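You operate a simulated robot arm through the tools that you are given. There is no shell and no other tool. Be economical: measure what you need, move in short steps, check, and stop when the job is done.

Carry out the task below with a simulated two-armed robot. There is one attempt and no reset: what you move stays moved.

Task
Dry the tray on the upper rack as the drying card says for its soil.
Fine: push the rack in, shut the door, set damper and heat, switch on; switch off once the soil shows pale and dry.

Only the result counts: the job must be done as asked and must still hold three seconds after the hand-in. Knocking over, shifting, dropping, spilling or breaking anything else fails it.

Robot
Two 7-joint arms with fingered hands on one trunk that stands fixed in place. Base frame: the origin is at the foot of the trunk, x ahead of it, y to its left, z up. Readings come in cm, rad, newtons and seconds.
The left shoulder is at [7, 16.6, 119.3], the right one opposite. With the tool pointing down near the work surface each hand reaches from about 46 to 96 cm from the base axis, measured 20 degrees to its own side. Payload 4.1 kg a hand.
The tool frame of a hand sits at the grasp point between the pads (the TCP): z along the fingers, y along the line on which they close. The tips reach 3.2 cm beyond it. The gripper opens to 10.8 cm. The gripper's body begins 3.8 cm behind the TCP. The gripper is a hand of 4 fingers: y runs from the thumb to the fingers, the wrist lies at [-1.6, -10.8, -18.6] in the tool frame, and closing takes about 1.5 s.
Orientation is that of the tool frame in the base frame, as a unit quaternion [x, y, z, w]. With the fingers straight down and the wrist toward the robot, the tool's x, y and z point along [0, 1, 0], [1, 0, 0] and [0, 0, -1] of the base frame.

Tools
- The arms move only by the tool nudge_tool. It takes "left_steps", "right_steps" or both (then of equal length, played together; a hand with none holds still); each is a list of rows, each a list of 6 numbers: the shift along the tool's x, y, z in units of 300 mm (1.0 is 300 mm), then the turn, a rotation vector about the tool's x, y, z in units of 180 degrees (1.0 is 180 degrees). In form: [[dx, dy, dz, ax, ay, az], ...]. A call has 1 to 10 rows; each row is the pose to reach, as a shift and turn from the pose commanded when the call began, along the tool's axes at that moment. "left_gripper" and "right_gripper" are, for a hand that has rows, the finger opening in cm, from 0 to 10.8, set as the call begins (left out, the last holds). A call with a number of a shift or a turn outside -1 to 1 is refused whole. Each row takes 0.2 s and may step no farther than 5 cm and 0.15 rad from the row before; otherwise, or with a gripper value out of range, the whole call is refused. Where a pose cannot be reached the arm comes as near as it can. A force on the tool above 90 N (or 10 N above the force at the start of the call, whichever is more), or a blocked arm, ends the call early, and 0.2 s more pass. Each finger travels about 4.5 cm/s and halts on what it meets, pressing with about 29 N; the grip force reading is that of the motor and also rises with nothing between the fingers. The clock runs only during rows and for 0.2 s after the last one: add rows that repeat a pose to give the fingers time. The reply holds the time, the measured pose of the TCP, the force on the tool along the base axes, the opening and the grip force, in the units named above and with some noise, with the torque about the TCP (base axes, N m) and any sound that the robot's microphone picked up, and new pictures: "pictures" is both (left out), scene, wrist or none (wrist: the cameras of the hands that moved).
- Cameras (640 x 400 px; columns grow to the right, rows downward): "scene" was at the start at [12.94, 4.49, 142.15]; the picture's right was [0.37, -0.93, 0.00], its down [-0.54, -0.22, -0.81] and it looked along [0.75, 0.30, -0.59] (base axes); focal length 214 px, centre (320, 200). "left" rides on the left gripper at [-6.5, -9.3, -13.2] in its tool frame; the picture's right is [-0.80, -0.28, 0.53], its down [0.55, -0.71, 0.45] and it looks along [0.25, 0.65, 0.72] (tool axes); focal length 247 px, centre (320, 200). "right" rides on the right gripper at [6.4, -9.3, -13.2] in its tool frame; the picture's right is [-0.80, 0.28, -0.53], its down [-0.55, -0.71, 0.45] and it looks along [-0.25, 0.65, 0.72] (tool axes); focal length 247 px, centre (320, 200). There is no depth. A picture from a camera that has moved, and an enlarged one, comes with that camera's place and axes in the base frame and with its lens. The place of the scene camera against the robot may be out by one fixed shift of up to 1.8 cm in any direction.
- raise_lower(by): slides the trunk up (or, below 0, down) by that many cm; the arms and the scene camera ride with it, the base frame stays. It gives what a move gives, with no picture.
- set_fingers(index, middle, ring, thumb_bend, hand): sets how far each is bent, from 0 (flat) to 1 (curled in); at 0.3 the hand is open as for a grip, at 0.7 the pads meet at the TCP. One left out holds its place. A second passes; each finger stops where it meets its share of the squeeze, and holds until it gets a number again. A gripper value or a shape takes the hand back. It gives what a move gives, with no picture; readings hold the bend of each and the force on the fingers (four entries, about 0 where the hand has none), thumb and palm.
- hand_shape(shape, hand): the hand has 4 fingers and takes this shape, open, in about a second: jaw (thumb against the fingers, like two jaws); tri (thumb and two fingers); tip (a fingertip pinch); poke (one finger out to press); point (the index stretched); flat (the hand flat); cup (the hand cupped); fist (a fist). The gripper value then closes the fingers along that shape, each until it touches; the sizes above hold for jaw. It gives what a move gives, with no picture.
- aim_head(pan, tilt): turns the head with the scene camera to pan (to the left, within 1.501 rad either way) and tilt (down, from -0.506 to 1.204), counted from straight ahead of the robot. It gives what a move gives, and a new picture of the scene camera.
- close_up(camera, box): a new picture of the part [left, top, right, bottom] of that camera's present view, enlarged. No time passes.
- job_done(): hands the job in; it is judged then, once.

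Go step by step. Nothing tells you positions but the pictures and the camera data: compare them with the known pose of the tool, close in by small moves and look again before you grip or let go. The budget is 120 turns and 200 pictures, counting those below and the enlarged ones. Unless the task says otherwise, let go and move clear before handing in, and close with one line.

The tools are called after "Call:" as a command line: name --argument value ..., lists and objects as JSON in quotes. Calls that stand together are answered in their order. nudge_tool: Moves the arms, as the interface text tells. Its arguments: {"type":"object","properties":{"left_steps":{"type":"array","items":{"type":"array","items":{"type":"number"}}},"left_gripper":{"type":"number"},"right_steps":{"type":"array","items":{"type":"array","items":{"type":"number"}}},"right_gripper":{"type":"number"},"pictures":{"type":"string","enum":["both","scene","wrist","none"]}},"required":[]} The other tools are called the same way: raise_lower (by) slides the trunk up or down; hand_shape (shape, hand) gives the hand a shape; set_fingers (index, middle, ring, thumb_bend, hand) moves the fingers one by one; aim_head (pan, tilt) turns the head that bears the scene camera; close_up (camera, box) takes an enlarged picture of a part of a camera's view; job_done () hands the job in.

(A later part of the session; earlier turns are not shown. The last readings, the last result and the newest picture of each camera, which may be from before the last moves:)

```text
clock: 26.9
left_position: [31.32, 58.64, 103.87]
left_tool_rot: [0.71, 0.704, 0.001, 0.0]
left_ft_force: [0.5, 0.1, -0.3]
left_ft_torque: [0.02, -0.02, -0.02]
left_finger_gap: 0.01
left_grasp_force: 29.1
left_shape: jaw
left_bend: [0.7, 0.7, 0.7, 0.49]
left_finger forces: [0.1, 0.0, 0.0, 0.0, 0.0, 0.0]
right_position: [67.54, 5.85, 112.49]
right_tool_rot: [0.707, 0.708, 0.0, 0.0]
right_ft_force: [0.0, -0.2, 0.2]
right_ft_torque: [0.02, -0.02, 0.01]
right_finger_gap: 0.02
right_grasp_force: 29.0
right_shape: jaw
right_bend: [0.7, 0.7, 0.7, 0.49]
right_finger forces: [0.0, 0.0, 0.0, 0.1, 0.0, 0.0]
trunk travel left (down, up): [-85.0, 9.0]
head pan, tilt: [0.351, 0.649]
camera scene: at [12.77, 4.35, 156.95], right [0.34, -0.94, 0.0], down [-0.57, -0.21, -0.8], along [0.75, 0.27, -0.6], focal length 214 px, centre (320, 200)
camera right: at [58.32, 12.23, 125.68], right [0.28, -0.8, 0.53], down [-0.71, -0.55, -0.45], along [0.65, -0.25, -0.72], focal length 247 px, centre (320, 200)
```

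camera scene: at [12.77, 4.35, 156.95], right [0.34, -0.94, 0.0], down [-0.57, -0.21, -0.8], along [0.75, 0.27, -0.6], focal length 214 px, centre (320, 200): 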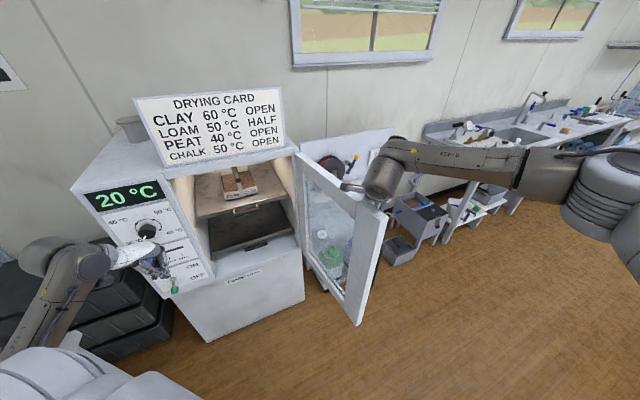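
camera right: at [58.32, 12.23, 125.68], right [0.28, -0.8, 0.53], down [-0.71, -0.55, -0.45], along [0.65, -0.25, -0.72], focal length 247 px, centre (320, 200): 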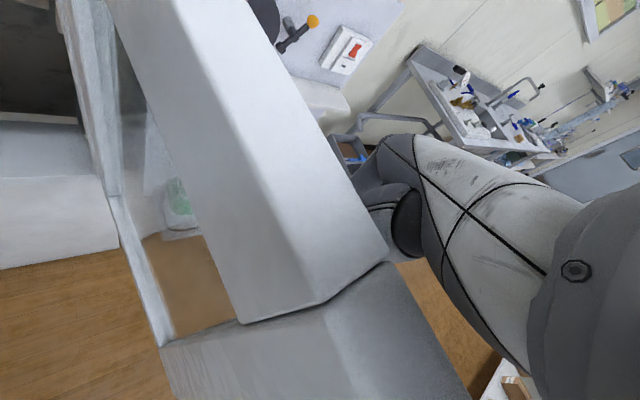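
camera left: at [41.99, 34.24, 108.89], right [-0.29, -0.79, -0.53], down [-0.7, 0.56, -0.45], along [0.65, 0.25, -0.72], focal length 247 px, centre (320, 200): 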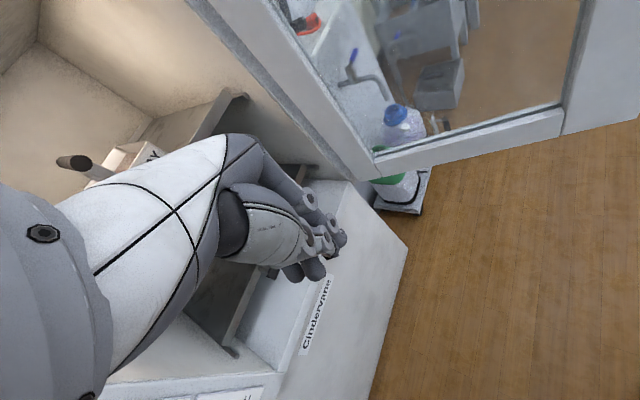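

The door swings freely with the hand. I'll continue along its arc.

Call:
nudge_tool --right_steps '[[0.068, -0.133, 0, 0, 0, 0], [0.155, -0.263, 0, 0, 0, 0], [0.258, -0.377, 0, 0, 0, 0], [0.375, -0.48, 0, 0, 0, 0], [0.505, -0.563, 0, 0, 0, 0], [0.645, -0.63, 0, 0, 0, 0]]' --pictures "both"

```text
clock: 28.3
left_position: [31.38, 58.73, 103.78]
left_tool_rot: [0.71, 0.704, 0.0, 0.0]
left_ft_force: [-0.2, 0.7, 0.2]
left_ft_torque: [-0.01, -0.03, 0.03]
left_finger_gap: 0.0
left_grasp_force: 28.9
left_shape: jaw
left_bend: [0.7, 0.7, 0.7, 0.49]
left_finger forces: [0.1, 0.1, 0.0, 0.0, 0.0, 0.1]
right_position: [48.58, 25.29, 112.34]
right_tool_rot: [0.707, 0.707, -0.001, 0.001]
right_ft_force: [-0.8, -0.2, -0.4]
right_ft_torque: [-0.01, -0.04, -0.02]
right_finger_gap: 0.02
right_grasp_force: 29.3
right_shape: jaw
right_bend: [0.7, 0.7, 0.7, 0.49]
right_finger forces: [0.0, 0.1, 0.1, 0.1, 0.0, 0.1]
trunk travel left (down, up): [-85.0, 9.0]
head pan, tilt: [0.351, 0.649]
camera scene: at [12.84, 4.52, 156.94], right [0.34, -0.94, 0.0], down [-0.57, -0.21, -0.8], along [0.75, 0.27, -0.6], focal length 214 px, centre (320, 200)
camera right: at [39.25, 31.73, 125.47], right [0.28, -0.8, 0.53], down [-0.71, -0.55, -0.45], along [0.65, -0.25, -0.72], focal length 247 px, centre (320, 200)
```

scene: 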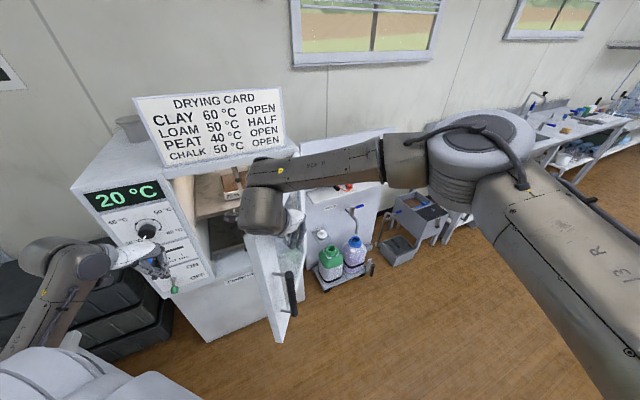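
right: 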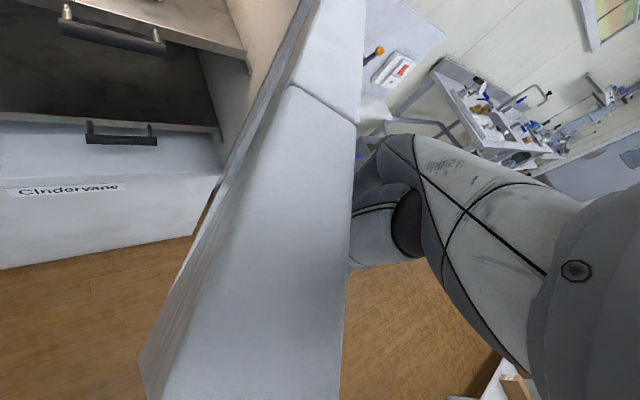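

It follows well. I'll sweep on until the door is past halfway.

Call:
nudge_tool --right_steps '[[0.144, -0.049, 0, 0, 0, 0], [0.297, -0.076, 0, 0, 0, 0], [0.45, -0.086, 0, 0, 0, 0], [0.604, -0.076, 0, 0, 0, 0]]' --pictures "both"

```text
clock: 29.3
left_position: [31.55, 58.47, 103.99]
left_tool_rot: [0.71, 0.705, 0.001, 0.0]
left_ft_force: [-0.2, -0.3, -1.3]
left_ft_torque: [-0.01, 0.02, 0.0]
left_finger_gap: 0.0
left_grasp_force: 28.6
left_shape: jaw
left_bend: [0.7, 0.7, 0.7, 0.49]
left_finger forces: [0.0, 0.0, 0.0, 0.0, 0.1, 0.0]
right_position: [55.52, 34.7, 116.39]
right_tool_rot: [0.758, 0.651, 0.025, -0.019]
right_ft_force: [0.1, 1.1, 0.5]
right_ft_torque: [0.01, 0.0, 0.0]
right_finger_gap: 0.0
right_grasp_force: 29.1
right_shape: jaw
right_bend: [0.7, 0.7, 0.7, 0.49]
right_finger forces: [0.0, 0.1, 0.0, 0.0, 0.1, 0.0]
right hand out of reach, approached as far as the arm can: row 4
trunk travel left (down, up): [-85.0, 9.0]
head pan, tilt: [0.351, 0.649]
stopped in row 4 (right hand): the arm was blocked; the commanded pose is now the measured one
camera scene: at [13.1, 4.04, 156.93], right [0.34, -0.94, 0.0], down [-0.57, -0.21, -0.8], along [0.75, 0.27, -0.61], focal length 214 px, centre (320, 200)
camera right: at [47.23, 41.6, 129.94], right [0.15, -0.86, 0.48], down [-0.77, -0.41, -0.48], along [0.61, -0.3, -0.73], focal length 247 px, centre (320, 200)
```

scene: 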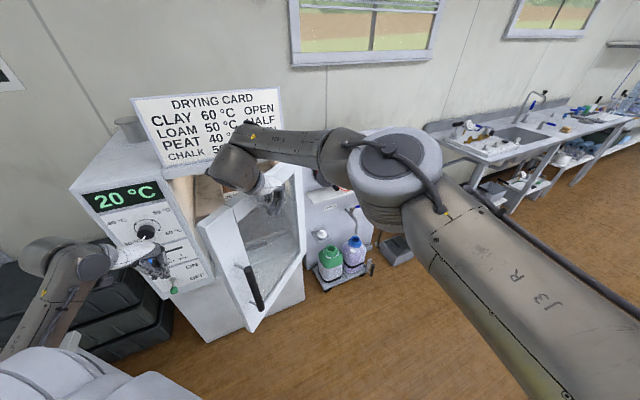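
right: 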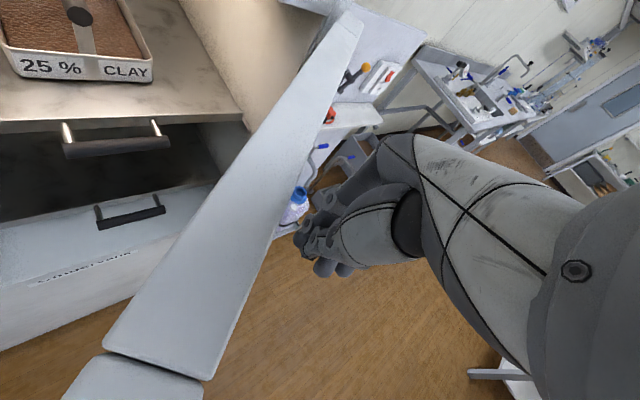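

The door stands about 36° from shut, and the right arm is at its reach limit. I'll withdraw the right hand to its side and let the left hand finish.

Call:
nudge_tool --right_steps '[[-0.1, -0.02, -0.06, 0, 0, 0], [-0.2, -0.04, -0.12, 0, 0, 0], [-0.3, -0.06, -0.19, 0, 0, 0], [-0.4, -0.08, -0.26, 0, 0, 0], [-0.5, -0.1, -0.33, 0, 0, 0], [-0.6, -0.12, -0.4, 0, 0, 0], [-0.7, -0.14, -0.46, 0, 0, 0], [-0.8, -0.16, -0.53, 0, 0, 0], [-0.9, -0.2, -0.6, 0, 0, 0], [-1.0, -0.25, -0.65, 0, 0, 0]]' --pictures "none"

Call:
nudge_tool --right_steps '[[-0.1, -0.08, 0, 0, 0, 0], [-0.2, -0.16, 0, 0, 0, 0], [-0.3, -0.24, 0, 0, 0, 0], [-0.4, -0.32, 0, 0, 0, 0], [-0.5, -0.38, 0, 0, 0, 0]]' --pictures "none"

Call:
aim_head --pan 0.75 --tilt 0.65

```text
clock: 31.5
left_position: [31.24, 58.43, 104.11]
left_tool_rot: [0.71, 0.705, 0.002, 0.0]
left_ft_force: [-0.1, -0.5, -0.3]
left_ft_torque: [0.03, 0.01, 0.01]
left_finger_gap: 0.0
left_grasp_force: 29.0
left_shape: jaw
left_bend: [0.7, 0.7, 0.7, 0.49]
left_finger forces: [0.0, 0.0, 0.0, 0.1, 0.0, 0.1]
right_position: [42.95, 5.39, 134.24]
right_tool_rot: [0.754, 0.656, 0.027, -0.018]
right_ft_force: [0.3, 0.1, 0.6]
right_ft_torque: [0.0, -0.02, 0.03]
right_finger_gap: 0.02
right_grasp_force: 29.3
right_shape: jaw
right_bend: [0.7, 0.7, 0.7, 0.49]
right_finger forces: [0.0, 0.0, 0.0, 0.0, 0.0, 0.0]
trunk travel left (down, up): [-85.0, 9.0]
head pan, tilt: [0.351, 0.649]
```

```text
clock: 32.7
left_position: [31.54, 58.54, 103.83]
left_tool_rot: [0.71, 0.705, 0.0, -0.001]
left_ft_force: [1.0, -1.0, -0.3]
left_ft_torque: [0.0, 0.0, -0.02]
left_finger_gap: 0.0
left_grasp_force: 29.0
left_shape: jaw
left_bend: [0.7, 0.7, 0.7, 0.49]
left_finger forces: [0.0, 0.0, 0.0, 0.0, 0.0, 0.0]
right_position: [29.77, -7.81, 132.77]
right_tool_rot: [0.755, 0.655, 0.024, -0.018]
right_ft_force: [1.4, -0.2, -0.5]
right_ft_torque: [0.02, 0.04, 0.0]
right_finger_gap: 0.03
right_grasp_force: 28.4
right_shape: jaw
right_bend: [0.7, 0.7, 0.7, 0.49]
right_finger forces: [0.0, 0.0, 0.0, 0.1, 0.1, 0.0]
trunk travel left (down, up): [-85.0, 9.0]
head pan, tilt: [0.351, 0.649]
```

```text
clock: 33.6
left_position: [31.37, 58.58, 103.82]
left_tool_rot: [0.71, 0.704, 0.0, 0.001]
left_ft_force: [0.1, 1.2, -0.1]
left_ft_torque: [0.0, -0.01, 0.02]
left_finger_gap: 0.0
left_grasp_force: 29.1
left_shape: jaw
left_bend: [0.7, 0.7, 0.7, 0.49]
left_finger forces: [0.0, 0.0, 0.0, 0.1, 0.0, 0.0]
right_position: [29.66, -7.67, 132.96]
right_tool_rot: [0.755, 0.655, 0.025, -0.016]
right_ft_force: [-0.4, -0.2, 0.8]
right_ft_torque: [-0.01, 0.0, 0.0]
right_finger_gap: 0.01
right_grasp_force: 28.8
right_shape: jaw
right_bend: [0.7, 0.7, 0.7, 0.49]
right_finger forces: [0.0, 0.0, 0.0, 0.0, 0.0, 0.1]
trunk travel left (down, up): [-85.0, 9.0]
head pan, tilt: [0.75, 0.649]
camera scene: at [11.13, 7.16, 156.94], right [0.68, -0.73, 0.0], down [-0.44, -0.41, -0.8], along [0.58, 0.54, -0.6], focal length 214 px, centre (320, 200)
```

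scene: 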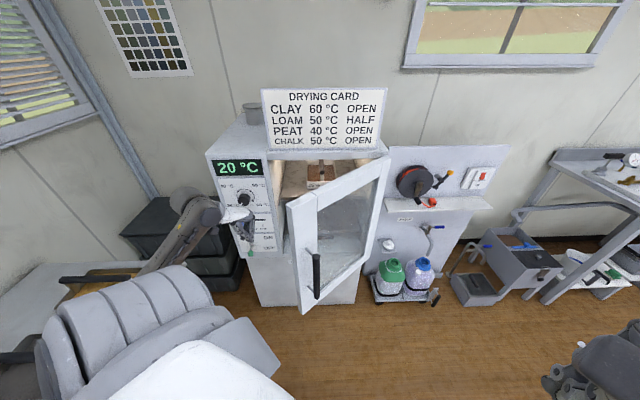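

The door stands open about 36°. I'll lift the left hand above the door's height and move the right hand further off to clear the left elbow.

Call:
nudge_tool --left_steps '[[0, 0, -0.15, 0, 0, 0], [0, 0, -0.3, 0, 0, 0], [0, 0, -0.45, 0, 0, 0], [0, 0, -0.6, 0, 0, 0], [0, 0, -0.75, 0, 0, 0], [0, 0, -0.92, 0, 0, 0]]' --right_steps '[[-0.12, 0.04, 0, 0, 0, 0], [-0.24, 0.08, 0, 0, 0, 0], [-0.36, 0.12, 0, 0, 0, 0], [-0.48, 0.16, 0, 0, 0, 0], [-0.6, 0.21, 0, 0, 0, 0], [-0.72, 0.27, 0, 0, 0, 0]]' --pictures "none"

Call:
nudge_tool --left_steps '[[-0.12, 0.08, 0, 0, 0, 0], [-0.24, 0.16, 0, 0, 0, 0], [-0.36, 0.24, 0, 0, 0, 0], [-0.48, 0.32, 0, 0, 0, 0], [-0.6, 0.41, 0, 0, 0, 0], [-0.72, 0.5, 0, 0, 0, 0], [-0.8, 0.56, 0, 0, 0, 0]]' --pictures "both"

```text
refused: row 6 steps farther than a row can; nothing moved
```

```text
clock: 35.2
left_position: [48.14, 34.16, 103.82]
left_tool_rot: [0.711, 0.704, 0.0, -0.001]
left_ft_force: [-17.0, -3.9, 4.2]
left_ft_torque: [0.32, -2.13, -0.82]
left_finger_gap: 0.0
left_grasp_force: 29.1
left_shape: jaw
left_bend: [0.7, 0.7, 0.7, 0.5]
left_finger forces: [0.1, 0.0, 0.0, 0.0, 0.0, 0.1]
right_position: [29.73, -7.7, 132.87]
right_tool_rot: [0.755, 0.655, 0.026, -0.017]
right_ft_force: [0.6, -0.8, -0.1]
right_ft_torque: [-0.02, 0.01, 0.02]
right_finger_gap: 0.01
right_grasp_force: 28.5
right_shape: jaw
right_bend: [0.7, 0.7, 0.7, 0.49]
right_finger forces: [0.0, 0.0, 0.0, 0.1, 0.0, 0.0]
trunk travel left (down, up): [-85.0, 9.0]
head pan, tilt: [0.75, 0.649]
camera scene: at [11.11, 7.05, 156.95], right [0.68, -0.73, 0.0], down [-0.44, -0.41, -0.8], along [0.58, 0.54, -0.6], focal length 214 px, centre (320, 200)
camera left: at [38.7, 27.98, 117.13], right [-0.29, -0.79, -0.53], down [-0.7, 0.56, -0.45], along [0.65, 0.24, -0.72], focal length 247 px, centre (320, 200)
```

scene: 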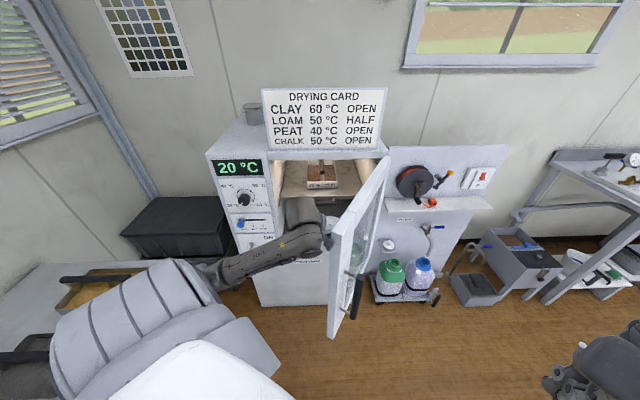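
left: 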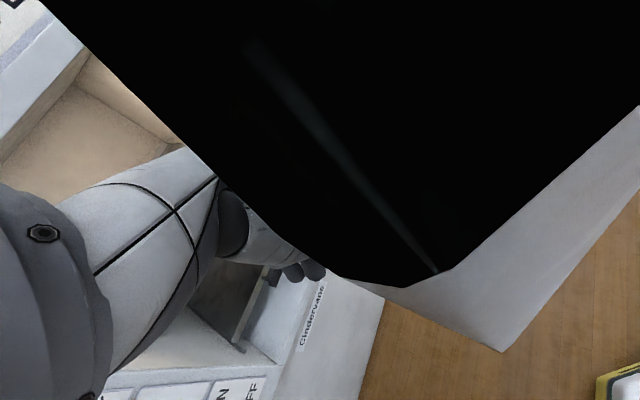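

My first call was refused, so the left hand moved without rising and nudged the door back open; no harm done, but it leans on the inside. I'll take the left hand back the way it came, then see where the door is.

Call:
nudge_tool --left_steps '[[0.12, -0.08, 0, 0, 0, 0], [0.24, -0.16, 0, 0, 0, 0], [0.36, -0.24, 0, 0, 0, 0], [0.48, -0.32, 0, 0, 0, 0], [0.6, -0.41, 0, 0, 0, 0], [0.72, -0.5, 0, 0, 0, 0], [0.8, -0.56, 0, 0, 0, 0]]' --pictures "scene"

```text
clock: 36.8
left_position: [31.44, 58.75, 103.91]
left_tool_rot: [0.709, 0.705, 0.001, 0.0]
left_ft_force: [0.1, -0.4, -0.8]
left_ft_torque: [-0.01, -0.01, 0.02]
left_finger_gap: 0.0
left_grasp_force: 29.4
left_shape: jaw
left_bend: [0.7, 0.7, 0.7, 0.5]
left_finger forces: [0.0, 0.0, 0.0, 0.1, 0.0, 0.0]
right_position: [29.53, -7.68, 132.87]
right_tool_rot: [0.755, 0.655, 0.024, -0.017]
right_ft_force: [0.6, -0.4, -0.1]
right_ft_torque: [0.0, 0.0, 0.02]
right_finger_gap: 0.0
right_grasp_force: 28.9
right_shape: jaw
right_bend: [0.7, 0.7, 0.7, 0.49]
right_finger forces: [0.0, 0.1, 0.0, 0.1, 0.1, 0.0]
trunk travel left (down, up): [-85.0, 9.0]
head pan, tilt: [0.75, 0.649]
camera scene: at [11.08, 7.19, 156.94], right [0.68, -0.73, 0.0], down [-0.44, -0.41, -0.8], along [0.58, 0.54, -0.6], focal length 214 px, centre (320, 200)
```

scene: 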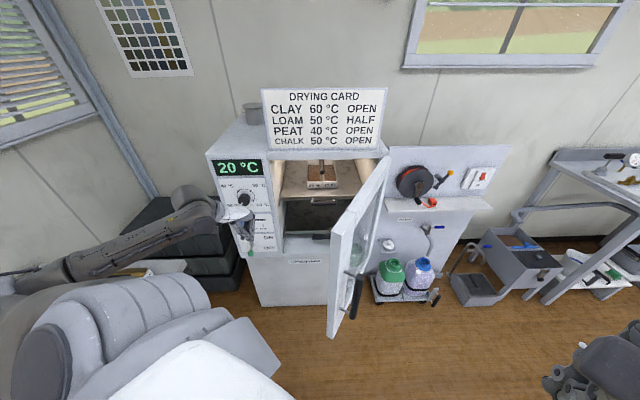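

The door rests at about 193° on its arc (57° open). I'll bring the right hand back to its outer side, turned a bit to the left for reach.

Call:
nudge_tool --right_steps '[[0.117, 0.081, 0, 0, 0, -0.023], [0.233, 0.161, 0, 0, 0, -0.046], [0.35, 0.242, 0, 0, 0, -0.069], [0.467, 0.323, 0, 0, 0, -0.092], [0.583, 0.404, 0, 0, 0, -0.115], [0.7, 0.484, 0, 0, 0, -0.138], [0.817, 0.565, 0, 0, 0, -0.16]]' --pictures "scene"

```text
clock: 38.4
left_position: [31.62, 58.77, 103.85]
left_tool_rot: [0.71, 0.704, 0.0, 0.0]
left_ft_force: [0.8, -0.4, -0.3]
left_ft_torque: [-0.03, 0.01, 0.01]
left_finger_gap: 0.01
left_grasp_force: 29.8
left_shape: jaw
left_bend: [0.7, 0.7, 0.7, 0.5]
left_finger forces: [0.0, 0.0, 0.0, 0.0, 0.1, 0.0]
right_position: [49.86, 14.33, 134.37]
right_tool_rot: [0.567, 0.823, 0.03, -0.01]
right_ft_force: [0.3, 0.2, 0.1]
right_ft_torque: [-0.04, 0.0, -0.01]
right_finger_gap: 0.0
right_grasp_force: 28.9
right_shape: jaw
right_bend: [0.7, 0.7, 0.7, 0.49]
right_finger forces: [0.0, 0.0, 0.1, 0.0, 0.0, 0.1]
trunk travel left (down, up): [-85.0, 9.0]
head pan, tilt: [0.75, 0.649]
camera scene: at [11.29, 7.32, 156.92], right [0.68, -0.73, 0.0], down [-0.44, -0.41, -0.8], along [0.58, 0.54, -0.61], focal length 214 px, centre (320, 200)
```

scene: 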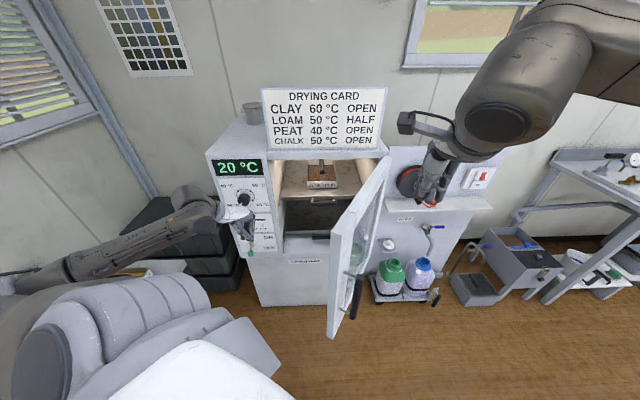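

Now down on the outer side, then push toward closed.

Call:
nudge_tool --right_steps '[[0.015, 0.003, 0.15, 0, 0, 0], [0.035, 0.007, 0.3, 0, 0, 0], [0.052, 0.01, 0.45, 0, 0, 0], [0.07, 0.015, 0.6, 0, 0, 0], [0.087, 0.018, 0.733, 0, 0, 0]]' --pictures "both"

```text
clock: 39.6
left_position: [31.46, 58.74, 103.91]
left_tool_rot: [0.71, 0.705, 0.0, -0.001]
left_ft_force: [0.2, -1.0, 0.8]
left_ft_torque: [-0.02, 0.01, -0.02]
left_finger_gap: 0.0
left_grasp_force: 29.1
left_shape: jaw
left_bend: [0.7, 0.7, 0.7, 0.5]
left_finger forces: [0.0, 0.0, 0.0, 0.0, 0.0, 0.1]
right_position: [49.75, 18.11, 112.68]
right_tool_rot: [0.568, 0.822, 0.029, -0.01]
right_ft_force: [-0.1, 0.0, 0.1]
right_ft_torque: [0.0, 0.0, -0.02]
right_finger_gap: 0.02
right_grasp_force: 28.9
right_shape: jaw
right_bend: [0.7, 0.7, 0.7, 0.49]
right_finger forces: [0.0, 0.1, 0.0, 0.0, 0.1, 0.0]
trunk travel left (down, up): [-85.0, 9.0]
head pan, tilt: [0.75, 0.649]
camera scene: at [11.23, 7.29, 156.93], right [0.68, -0.73, 0.0], down [-0.44, -0.41, -0.8], along [0.58, 0.54, -0.61], focal length 214 px, centre (320, 200)
camera right: at [38.62, 20.17, 125.78], right [0.54, -0.68, 0.5], down [-0.46, -0.74, -0.5], along [0.71, 0.04, -0.71], focal length 247 px, centre (320, 200)
```

scene: 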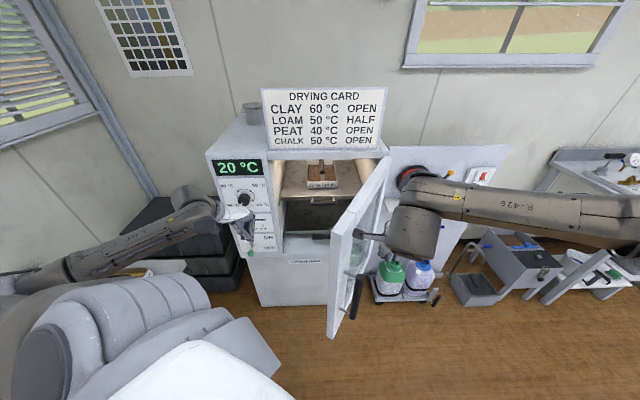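
right: 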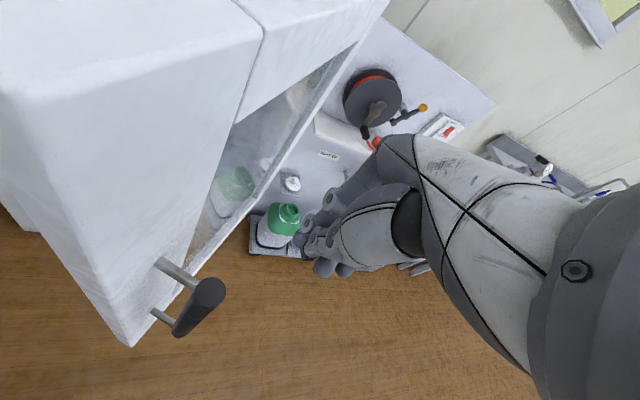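

Call:
nudge_tool --right_steps '[[0.12, 0.055, 0, 0, 0, -0.02], [0.24, 0.11, 0, 0, 0, -0.04], [0.36, 0.165, 0, 0, 0, -0.06], [0.48, 0.22, 0, 0, 0, -0.08], [0.6, 0.275, 0, 0, 0, -0.1], [0.71, 0.36, 0, 0, 0, -0.12], [0.82, 0.46, 0, 0, 0, -0.14]]' --pictures "both"

```text
clock: 41.4
left_position: [31.6, 58.39, 104.05]
left_tool_rot: [0.709, 0.705, 0.001, -0.001]
left_ft_force: [0.1, 0.5, 0.3]
left_ft_torque: [0.03, 0.05, -0.02]
left_finger_gap: 0.02
left_grasp_force: 28.7
left_shape: jaw
left_bend: [0.7, 0.7, 0.7, 0.5]
left_finger forces: [0.0, 0.2, 0.0, 0.1, 0.0, 0.0]
right_position: [59.63, 42.58, 116.86]
right_tool_rot: [0.409, 0.911, 0.045, -0.003]
right_ft_force: [0.1, -0.7, -1.2]
right_ft_torque: [0.04, 0.02, 0.02]
right_finger_gap: 0.01
right_grasp_force: 29.3
right_shape: jaw
right_bend: [0.7, 0.7, 0.7, 0.49]
right_finger forces: [0.0, 0.0, 0.0, 0.0, 0.1, 0.0]
trunk travel left (down, up): [-85.0, 9.0]
head pan, tilt: [0.75, 0.649]
stopped in row 7 (right hand): the arm was blocked; the commanded pose is now the measured one
camera scene: at [11.32, 6.86, 156.94], right [0.68, -0.73, 0.0], down [-0.44, -0.41, -0.8], along [0.58, 0.54, -0.6], focal length 214 px, centre (320, 200)
camera right: at [47.9, 40.15, 129.59], right [0.72, -0.45, 0.52], down [-0.15, -0.84, -0.53], along [0.67, 0.3, -0.67], focal length 247 px, centre (320, 200)
```

scene: 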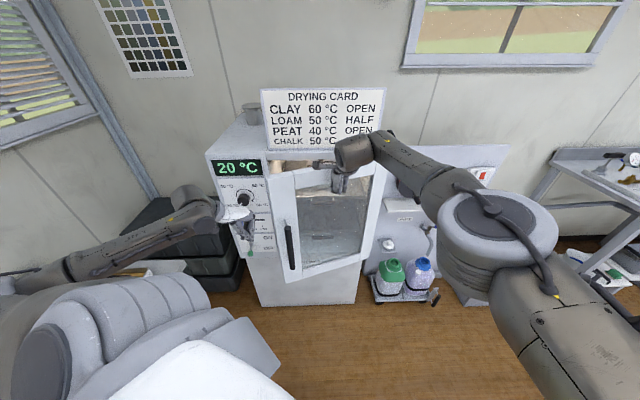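
right: 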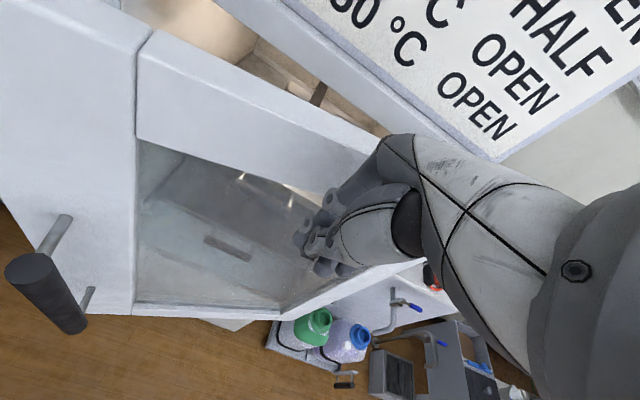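

The door is within about 10° of shut. I'll withdraw the right hand, then push the rest with the left, which is now on the outer side.

Call:
nudge_tool --right_steps '[[-0.07, -0.1, -0.05, 0, 0, 0], [-0.15, -0.2, -0.11, 0, 0, 0], [-0.22, -0.3, -0.18, 0, 0, 0], [-0.3, -0.4, -0.25, 0, 0, 0], [-0.37, -0.5, -0.32, 0, 0, 0], [-0.45, -0.6, -0.39, 0, 0, 0], [-0.52, -0.7, -0.45, 0, 0, 0], [-0.6, -0.81, -0.5, 0, 0, 0], [-0.68, -0.9, -0.5, 0, 0, 0], [-0.77, -1.0, -0.5, 0, 0, 0]]' --pictures "none"

Call:
nudge_tool --right_steps '[[-0.08, -0.1, 0, 0, 0, 0.03], [-0.16, -0.2, 0, 0, 0, 0.06], [-0.24, -0.3, 0, 0, 0, 0.09], [-0.32, -0.4, 0, 0, 0, 0.12], [-0.4, -0.5, 0, 0, 0, 0.15], [-0.48, -0.6, 0, 0, 0, 0.18]]' --pictures "scene"

```text
clock: 43.6
left_position: [31.46, 58.5, 104.17]
left_tool_rot: [0.709, 0.705, 0.002, -0.001]
left_ft_force: [-0.6, -0.3, 0.1]
left_ft_torque: [0.0, 0.02, 0.02]
left_finger_gap: 0.0
left_grasp_force: 28.6
left_shape: jaw
left_bend: [0.7, 0.7, 0.7, 0.5]
left_finger forces: [0.1, 0.1, 0.0, 0.0, 0.1, 0.1]
right_position: [51.28, 4.97, 128.58]
right_tool_rot: [0.404, 0.914, 0.045, 0.0]
right_ft_force: [-0.3, -0.2, 0.0]
right_ft_torque: [0.06, 0.06, -0.01]
right_finger_gap: 0.0
right_grasp_force: 28.9
right_shape: jaw
right_bend: [0.7, 0.7, 0.7, 0.49]
right_finger forces: [0.0, 0.0, 0.0, 0.0, 0.0, 0.0]
trunk travel left (down, up): [-85.0, 9.0]
head pan, tilt: [0.75, 0.649]
```

```text
clock: 45.0
left_position: [31.27, 58.5, 104.11]
left_tool_rot: [0.71, 0.704, 0.002, 0.0]
left_ft_force: [0.8, -0.1, -0.1]
left_ft_torque: [0.03, -0.01, 0.0]
left_finger_gap: 0.0
left_grasp_force: 29.3
left_shape: jaw
left_bend: [0.7, 0.7, 0.7, 0.5]
left_finger forces: [0.0, 0.1, 0.0, 0.0, 0.0, 0.0]
right_position: [47.71, -17.76, 126.65]
right_tool_rot: [0.642, 0.766, 0.042, -0.012]
right_ft_force: [-0.5, -0.8, 0.7]
right_ft_torque: [-0.01, 0.04, 0.0]
right_finger_gap: 0.0
right_grasp_force: 29.3
right_shape: jaw
right_bend: [0.7, 0.7, 0.7, 0.49]
right_finger forces: [0.0, 0.1, 0.0, 0.1, 0.0, 0.1]
trunk travel left (down, up): [-85.0, 9.0]
head pan, tilt: [0.75, 0.649]
camera scene: at [10.98, 6.98, 156.96], right [0.68, -0.73, 0.0], down [-0.44, -0.41, -0.8], along [0.58, 0.54, -0.6], focal length 214 px, centre (320, 200)
```

scene: 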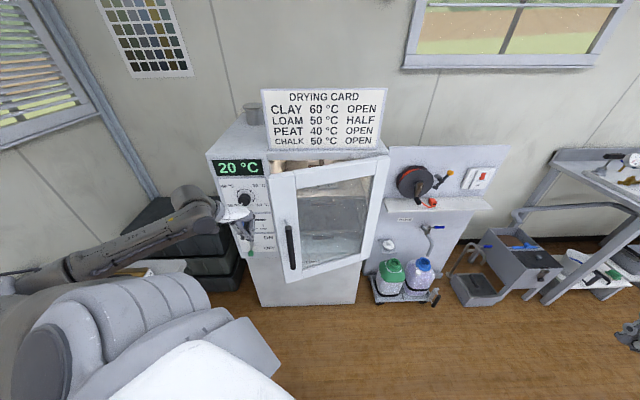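

Call:
nudge_tool --left_steps '[[-0.08, 0.08, -0.05, 0, 0, 0], [-0.16, 0.16, -0.1, 0, 0, 0], [-0.25, 0.25, -0.17, 0, 0, 0], [-0.32, 0.33, -0.2, 0, 0, 0], [-0.24, 0.41, -0.2, 0, 0, 0], [-0.16, 0.49, -0.2, 0, 0, 0]]' --pictures "both"

```text
clock: 46.4
left_position: [46.28, 53.77, 110.2]
left_tool_rot: [0.709, 0.705, 0.001, 0.0]
left_ft_force: [0.2, 0.4, -0.1]
left_ft_torque: [-0.01, 0.03, 0.0]
left_finger_gap: 0.0
left_grasp_force: 29.0
left_shape: jaw
left_bend: [0.7, 0.7, 0.7, 0.5]
left_finger forces: [0.1, 0.0, 0.1, 0.0, 0.0, 0.0]
right_position: [47.94, -17.66, 126.56]
right_tool_rot: [0.643, 0.765, 0.041, -0.013]
right_ft_force: [0.5, 0.4, -0.1]
right_ft_torque: [0.0, 0.0, -0.01]
right_finger_gap: 0.01
right_grasp_force: 29.4
right_shape: jaw
right_bend: [0.7, 0.7, 0.7, 0.49]
right_finger forces: [0.0, 0.0, 0.1, 0.0, 0.1, 0.0]
trunk travel left (down, up): [-85.0, 9.0]
head pan, tilt: [0.75, 0.649]
camera scene: at [11.29, 7.24, 156.92], right [0.68, -0.73, 0.0], down [-0.44, -0.41, -0.8], along [0.58, 0.54, -0.61], focal length 214 px, centre (320, 200)
camera left: at [36.89, 47.42, 123.34], right [-0.29, -0.8, -0.53], down [-0.7, 0.55, -0.45], along [0.65, 0.24, -0.72], focal length 247 px, centre (320, 200)
```

scene: 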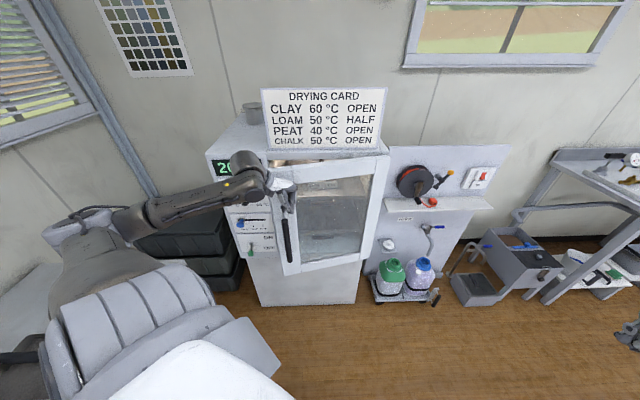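
left: 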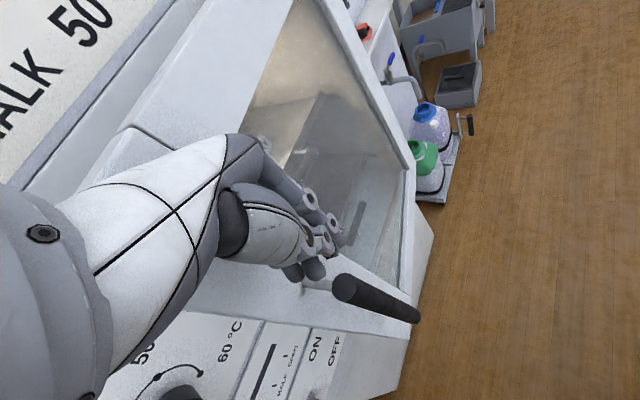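

Hand is in front of the door's stile, above its handle. Pushing it shut along the depth direction.

Call:
nudge_tool --left_steps '[[0.08, 0.04, 0, 0, 0, 0], [0.13, 0.08, 0, 0, 0, 0], [0.18, 0.125, 0, 0, 0, 0], [0.22, 0.17, 0, 0, 0, 0], [0.26, 0.21, 0, 0, 0, 0]]' --pictures "both"

```text
clock: 47.6
left_position: [51.64, 60.54, 110.36]
left_tool_rot: [0.711, 0.703, 0.002, -0.001]
left_ft_force: [-45.5, -37.0, -6.5]
left_ft_torque: [2.22, -2.81, 0.35]
left_finger_gap: 0.0
left_grasp_force: 29.0
left_shape: jaw
left_bend: [0.7, 0.7, 0.7, 0.5]
left_finger forces: [0.0, 0.1, 59.1, 0.1, 0.0, 0.0]
right_position: [47.03, -18.39, 126.79]
right_tool_rot: [0.641, 0.766, 0.046, -0.013]
right_ft_force: [-0.5, 0.6, -0.4]
right_ft_torque: [0.0, 0.04, -0.02]
right_finger_gap: 0.0
right_grasp_force: 29.0
right_shape: jaw
right_bend: [0.7, 0.7, 0.7, 0.49]
right_finger forces: [0.0, 0.0, 0.1, 0.1, 0.1, 0.0]
trunk travel left (down, up): [-85.0, 9.0]
head pan, tilt: [0.75, 0.649]
camera scene: at [10.15, 6.12, 157.02], right [0.68, -0.73, 0.0], down [-0.44, -0.41, -0.8], along [0.59, 0.55, -0.6], focal length 214 px, centre (320, 200)
camera left: at [42.33, 54.27, 123.59], right [-0.29, -0.79, -0.54], down [-0.7, 0.56, -0.45], along [0.65, 0.25, -0.72], focal length 247 px, centre (320, 200)
```

scene: 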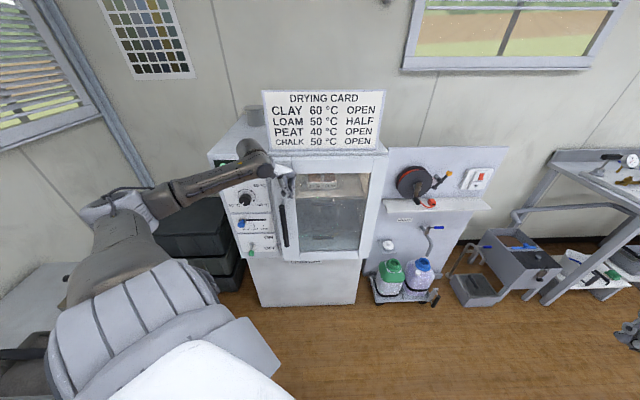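
left: 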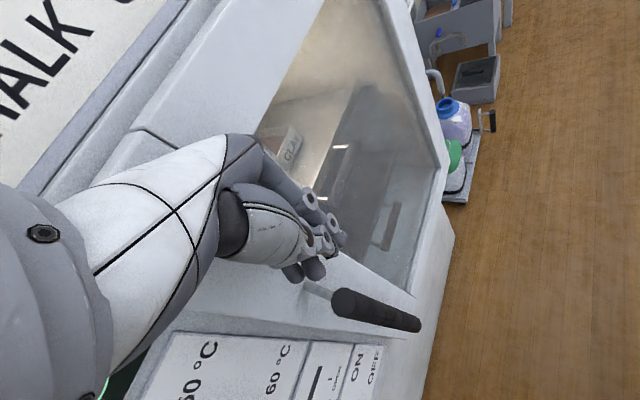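

The door is pressed shut with firm contact. I'll back off and inspect the door and the panel.

Call:
nudge_tool --left_steps '[[-0.03, -0.03, 0, 0, 0, 0], [-0.13, -0.13, 0, 0, 0, 0], [-0.24, -0.24, 0, 0, 0, 0], [-0.35, -0.35, 0, 0, 0, 0], [-0.46, -0.46, 0, 0, 0, 0]]' --pictures "both"

Call:
close_up --camera "scene" --box '[190, 130, 400, 270]'

```text
clock: 48.8
left_position: [38.47, 47.7, 110.08]
left_tool_rot: [0.71, 0.704, 0.002, 0.001]
left_ft_force: [0.1, -0.2, 0.0]
left_ft_torque: [-0.01, -0.04, -0.01]
left_finger_gap: 0.0
left_grasp_force: 29.2
left_shape: jaw
left_bend: [0.7, 0.7, 0.7, 0.5]
left_finger forces: [0.0, 0.0, 0.0, 0.0, 0.1, 0.0]
right_position: [47.64, -17.72, 126.69]
right_tool_rot: [0.642, 0.766, 0.043, -0.013]
right_ft_force: [-0.4, -0.1, 0.9]
right_ft_torque: [0.03, -0.03, 0.03]
right_finger_gap: 0.01
right_grasp_force: 28.4
right_shape: jaw
right_bend: [0.7, 0.7, 0.7, 0.49]
right_finger forces: [0.0, 0.0, 0.1, 0.0, 0.1, 0.0]
trunk travel left (down, up): [-85.0, 9.0]
head pan, tilt: [0.75, 0.649]
camera scene: at [10.94, 7.05, 156.96], right [0.68, -0.73, 0.0], down [-0.44, -0.41, -0.8], along [0.58, 0.54, -0.6], focal length 214 px, centre (320, 200)
camera left: at [29.05, 41.29, 123.33], right [-0.29, -0.79, -0.53], down [-0.7, 0.56, -0.45], along [0.65, 0.25, -0.72], focal length 247 px, centre (320, 200)
```

scene: 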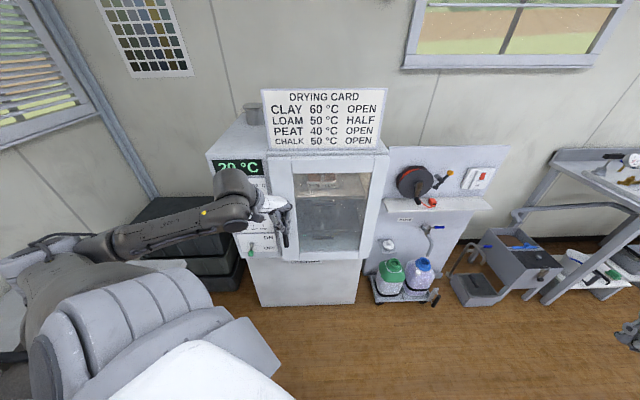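
left: 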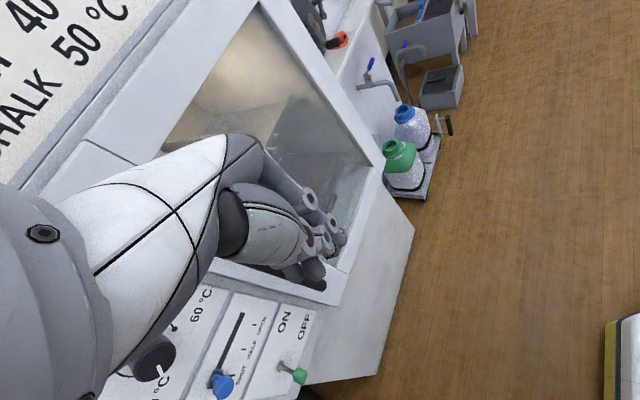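

```text
2.86 times, centred on (295, 200) of scene
camera zoom: at [10.94, 7.05, 156.96], right [0.68, -0.73, 0.0], down [-0.44, -0.41, -0.8], along [0.58, 0.54, -0.6], focal length 613 px, centre (391, 200)
```

zoom: 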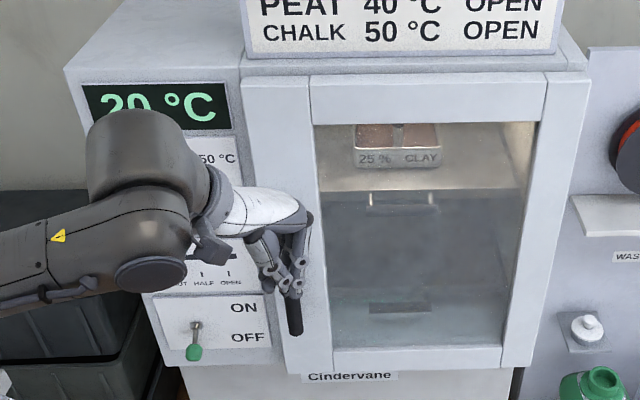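

The door is shut with the tray visible behind the glass. I'll shift the left hand right so the panel is free to view, and zoom in.

Call:
nudge_tool --left_steps '[[-0.1, 0.06, 0, 0, 0, 0], [-0.2, 0.12, 0, 0, 0, 0], [-0.3, 0.18, 0, 0, 0, 0], [-0.4, 0.24, 0, 0, 0, 0]]' --pictures "none"

Call:
close_up --camera "scene" --box '[200, 150, 310, 270]'

Call:
close_up --camera "left" --box '[60, 250, 360, 400]'

```text
clock: 49.8
left_position: [45.99, 35.21, 109.84]
left_tool_rot: [0.71, 0.704, -0.001, -0.001]
left_ft_force: [0.5, -0.5, -0.2]
left_ft_torque: [0.0, 0.04, 0.01]
left_finger_gap: 0.03
left_grasp_force: 28.9
left_shape: jaw
left_bend: [0.7, 0.7, 0.7, 0.5]
left_finger forces: [0.0, 0.0, 0.1, 0.0, 0.0, 0.1]
right_position: [48.13, -18.02, 126.46]
right_tool_rot: [0.642, 0.766, 0.042, -0.015]
right_ft_force: [-0.8, -0.6, -0.3]
right_ft_torque: [0.01, 0.03, 0.01]
right_finger_gap: 0.0
right_grasp_force: 28.9
right_shape: jaw
right_bend: [0.7, 0.7, 0.7, 0.49]
right_finger forces: [0.1, 0.0, 0.0, 0.0, 0.0, 0.0]
trunk travel left (down, up): [-85.0, 9.0]
head pan, tilt: [0.75, 0.649]
```

```text
3.33 times, centred on (255, 210) of scene
camera zoom: at [11.57, 6.8, 156.9], right [0.68, -0.73, 0.0], down [-0.44, -0.41, -0.8], along [0.58, 0.54, -0.61], focal length 715 px, centre (537, 167)
```

zoom: 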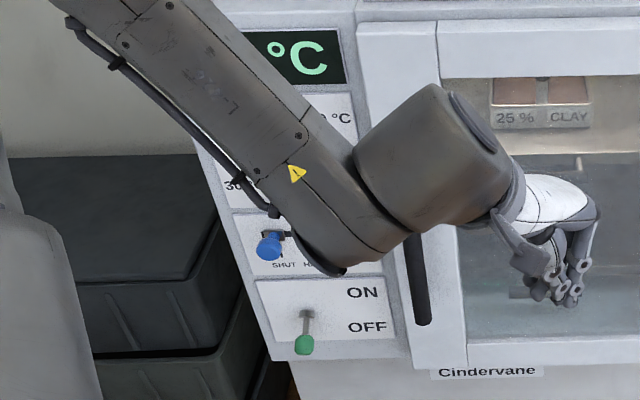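

```text
2.13 times, centred on (210, 325) of left
camera zoom: at [36.59, 28.95, 123.13], right [-0.29, -0.79, -0.53], down [-0.7, 0.56, -0.44], along [0.65, 0.25, -0.72], focal length 527 px, centre (555, -67)
```

zoom: 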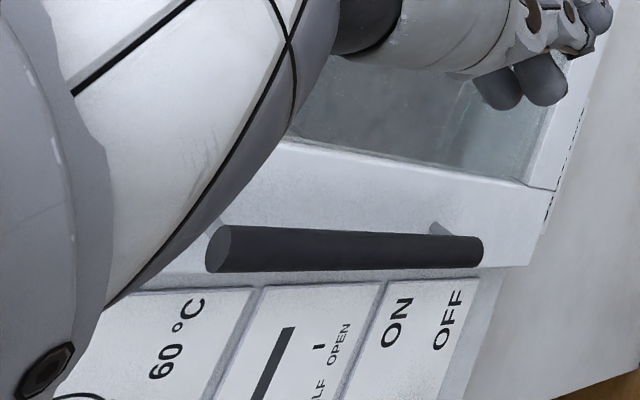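

The forearm still blocks the view. I'll go to a staging pose in front of the panel with the hand yawed to face it; the wrist camera will then look straight at the controls.

Call:
nudge_tool --left_steps '[[0.1, -0.07, 0, 0, 0, -0.03], [0.2, -0.14, 0, 0, 0, -0.06], [0.3, -0.21, 0, 0, 0, -0.09], [0.42, -0.28, 0, 0, 0, -0.12], [0.54, -0.36, 0, 0, 0, -0.15], [0.66, -0.44, 0, 0, 0, -0.18], [0.78, -0.52, 0, 0, 0, -0.21], [0.9, -0.6, 0, 0, 0, -0.2533]]' --pictures "none"

Call:
nudge_tool --left_steps '[[0, 0, 0, -0.045, 0, 0], [0, 0, 0, -0.09, 0, 0], [0, 0, 0, -0.135, 0, 0], [0, 0, 0, -0.18, 0, 0], [0, 0, 0, -0.22, 0, 0], [0, 0, 0, -0.25, 0, 0]]' --pictures "both"

```text
clock: 51.6
left_position: [27.85, 62.87, 109.81]
left_tool_rot: [0.38, 0.925, 0.0, 0.001]
left_ft_force: [-0.1, -0.1, 0.1]
left_ft_torque: [0.0, -0.01, 0.03]
left_finger_gap: 0.01
left_grasp_force: 29.5
left_shape: jaw
left_bend: [0.7, 0.7, 0.7, 0.5]
left_finger forces: [0.0, 0.0, 0.1, 0.0, 0.0, 0.1]
right_position: [47.75, -17.72, 126.67]
right_tool_rot: [0.642, 0.765, 0.042, -0.012]
right_ft_force: [-1.0, -0.4, 0.3]
right_ft_torque: [0.01, -0.03, 0.0]
right_finger_gap: 0.0
right_grasp_force: 29.1
right_shape: jaw
right_bend: [0.7, 0.7, 0.7, 0.49]
right_finger forces: [0.0, 0.0, 0.0, 0.0, 0.1, 0.0]
trunk travel left (down, up): [-85.0, 9.0]
head pan, tilt: [0.75, 0.649]
```

```text
clock: 53.0
left_position: [27.91, 62.77, 110.13]
left_tool_rot: [0.352, 0.853, 0.355, 0.146]
left_ft_force: [-1.2, 0.1, -1.0]
left_ft_torque: [0.02, 0.01, -0.01]
left_finger_gap: 0.01
left_grasp_force: 29.5
left_shape: jaw
left_bend: [0.7, 0.7, 0.7, 0.5]
left_finger forces: [0.0, 0.0, 0.0, 0.0, 0.0, 0.0]
right_position: [47.91, -17.8, 126.55]
right_tool_rot: [0.642, 0.765, 0.043, -0.013]
right_ft_force: [0.6, 0.2, 0.0]
right_ft_torque: [0.0, 0.0, 0.02]
right_finger_gap: 0.0
right_grasp_force: 29.3
right_shape: jaw
right_bend: [0.7, 0.7, 0.7, 0.49]
right_finger forces: [0.0, 0.1, 0.1, 0.0, 0.0, 0.0]
trunk travel left (down, up): [-85.0, 9.0]
head pan, tilt: [0.75, 0.649]
camera scene: at [11.21, 7.06, 156.94], right [0.68, -0.73, 0.0], down [-0.44, -0.41, -0.8], along [0.58, 0.54, -0.6], focal length 214 px, centre (320, 200)
camera left: at [21.32, 47.05, 112.83], right [0.69, -0.44, -0.58], down [-0.52, 0.26, -0.82], along [0.5, 0.86, -0.05], focal length 247 px, centre (320, 200)
```

scene: 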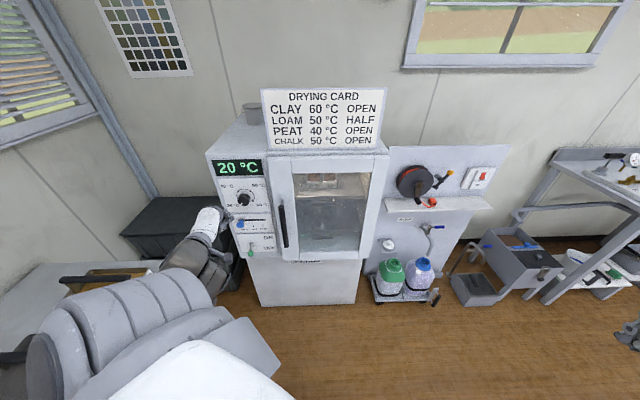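
left: 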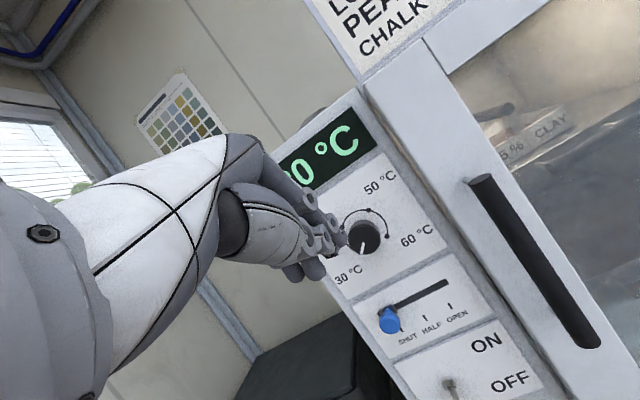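

Both cameras now show the panel well. Zooming in.

Call:
close_up --camera "left" --box '[310, 150, 550, 400]'

Call:
close_up --camera "scene" --box '[200, 150, 300, 265]'

```text
1.60 times, centred on (430, 275) of left
camera zoom: at [21.32, 47.05, 112.83], right [0.69, -0.44, -0.58], down [-0.52, 0.26, -0.82], along [0.5, 0.86, -0.05], focal length 395 px, centre (144, 80)
```

zoom: 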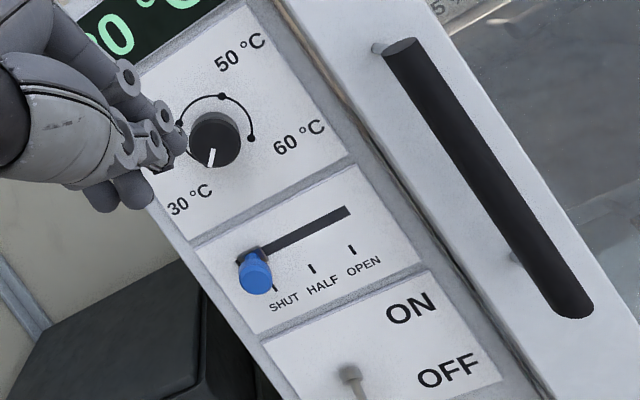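

```text
3.48 times, centred on (250, 208) of scene
camera zoom: at [11.21, 7.06, 156.94], right [0.68, -0.73, 0.0], down [-0.44, -0.41, -0.8], along [0.58, 0.54, -0.6], focal length 746 px, centre (564, 174)
```

zoom: 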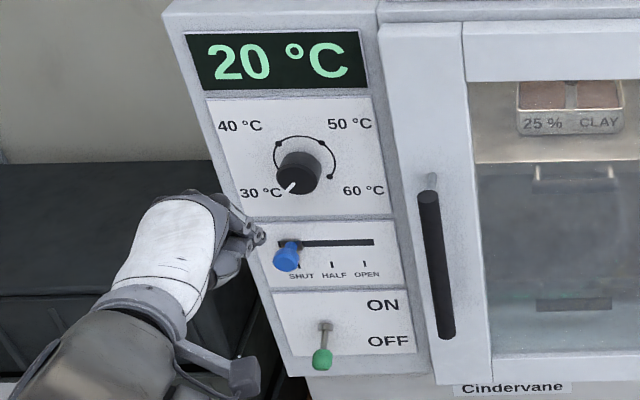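

Pointer stands at 30 °C, damper at SHUT, switch OFF. I place the blue damper knob near (36.6, 77, 91.6), and it must slide about 8–9 cm to the right. I'll bring the closed fingers beside it on the left, still short of the panel.

Call:
nudge_tool --left_steps '[[0.08, -0.07, 0.1, 0, 0, 0], [0.16, -0.14, 0.2, 0, 0, 0], [0.24, -0.21, 0.3, 0, 0, 0], [0.32, -0.28, 0.4, 0, 0, 0], [0.383, -0.354, 0.495, 0, 0, 0]]' --pictures "both"

```text
clock: 54.2
left_position: [21.7, 73.17, 91.81]
left_tool_rot: [0.352, 0.854, 0.354, 0.146]
left_ft_force: [-0.1, -0.9, -0.3]
left_ft_torque: [-0.01, 0.0, -0.03]
left_finger_gap: 0.0
left_grasp_force: 29.1
left_shape: jaw
left_bend: [0.7, 0.7, 0.7, 0.5]
left_finger forces: [0.0, 0.0, 0.0, 0.0, 0.0, 0.1]
right_position: [47.69, -17.64, 126.67]
right_tool_rot: [0.642, 0.765, 0.042, -0.013]
right_ft_force: [0.4, 0.3, -0.2]
right_ft_torque: [0.01, 0.01, -0.02]
right_finger_gap: 0.0
right_grasp_force: 29.0
right_shape: jaw
right_bend: [0.7, 0.7, 0.7, 0.49]
right_finger forces: [0.0, 0.0, 0.1, 0.0, 0.0, 0.0]
trunk travel left (down, up): [-85.0, 9.0]
head pan, tilt: [0.75, 0.649]
camera scene: at [11.18, 7.23, 156.94], right [0.68, -0.73, 0.0], down [-0.44, -0.41, -0.8], along [0.58, 0.54, -0.61], focal length 214 px, centre (320, 200)
camera left: at [15.16, 57.44, 94.63], right [0.69, -0.44, -0.58], down [-0.52, 0.26, -0.82], along [0.51, 0.86, -0.05], focal length 247 px, centre (320, 200)
```

scene: 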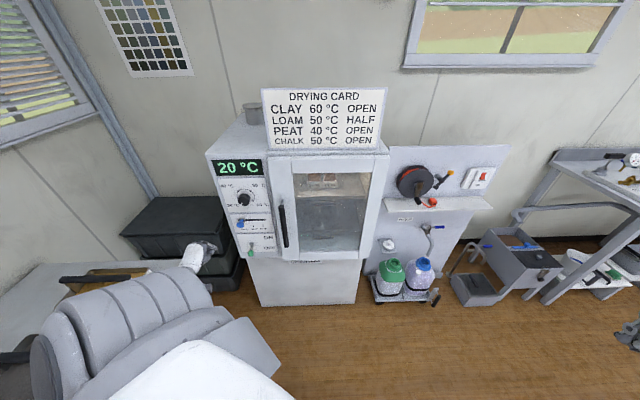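
left: 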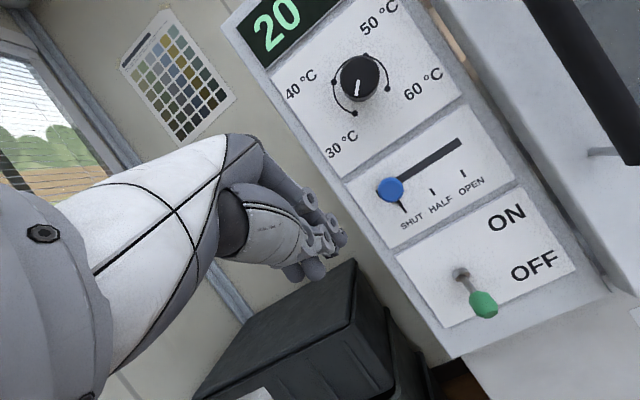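

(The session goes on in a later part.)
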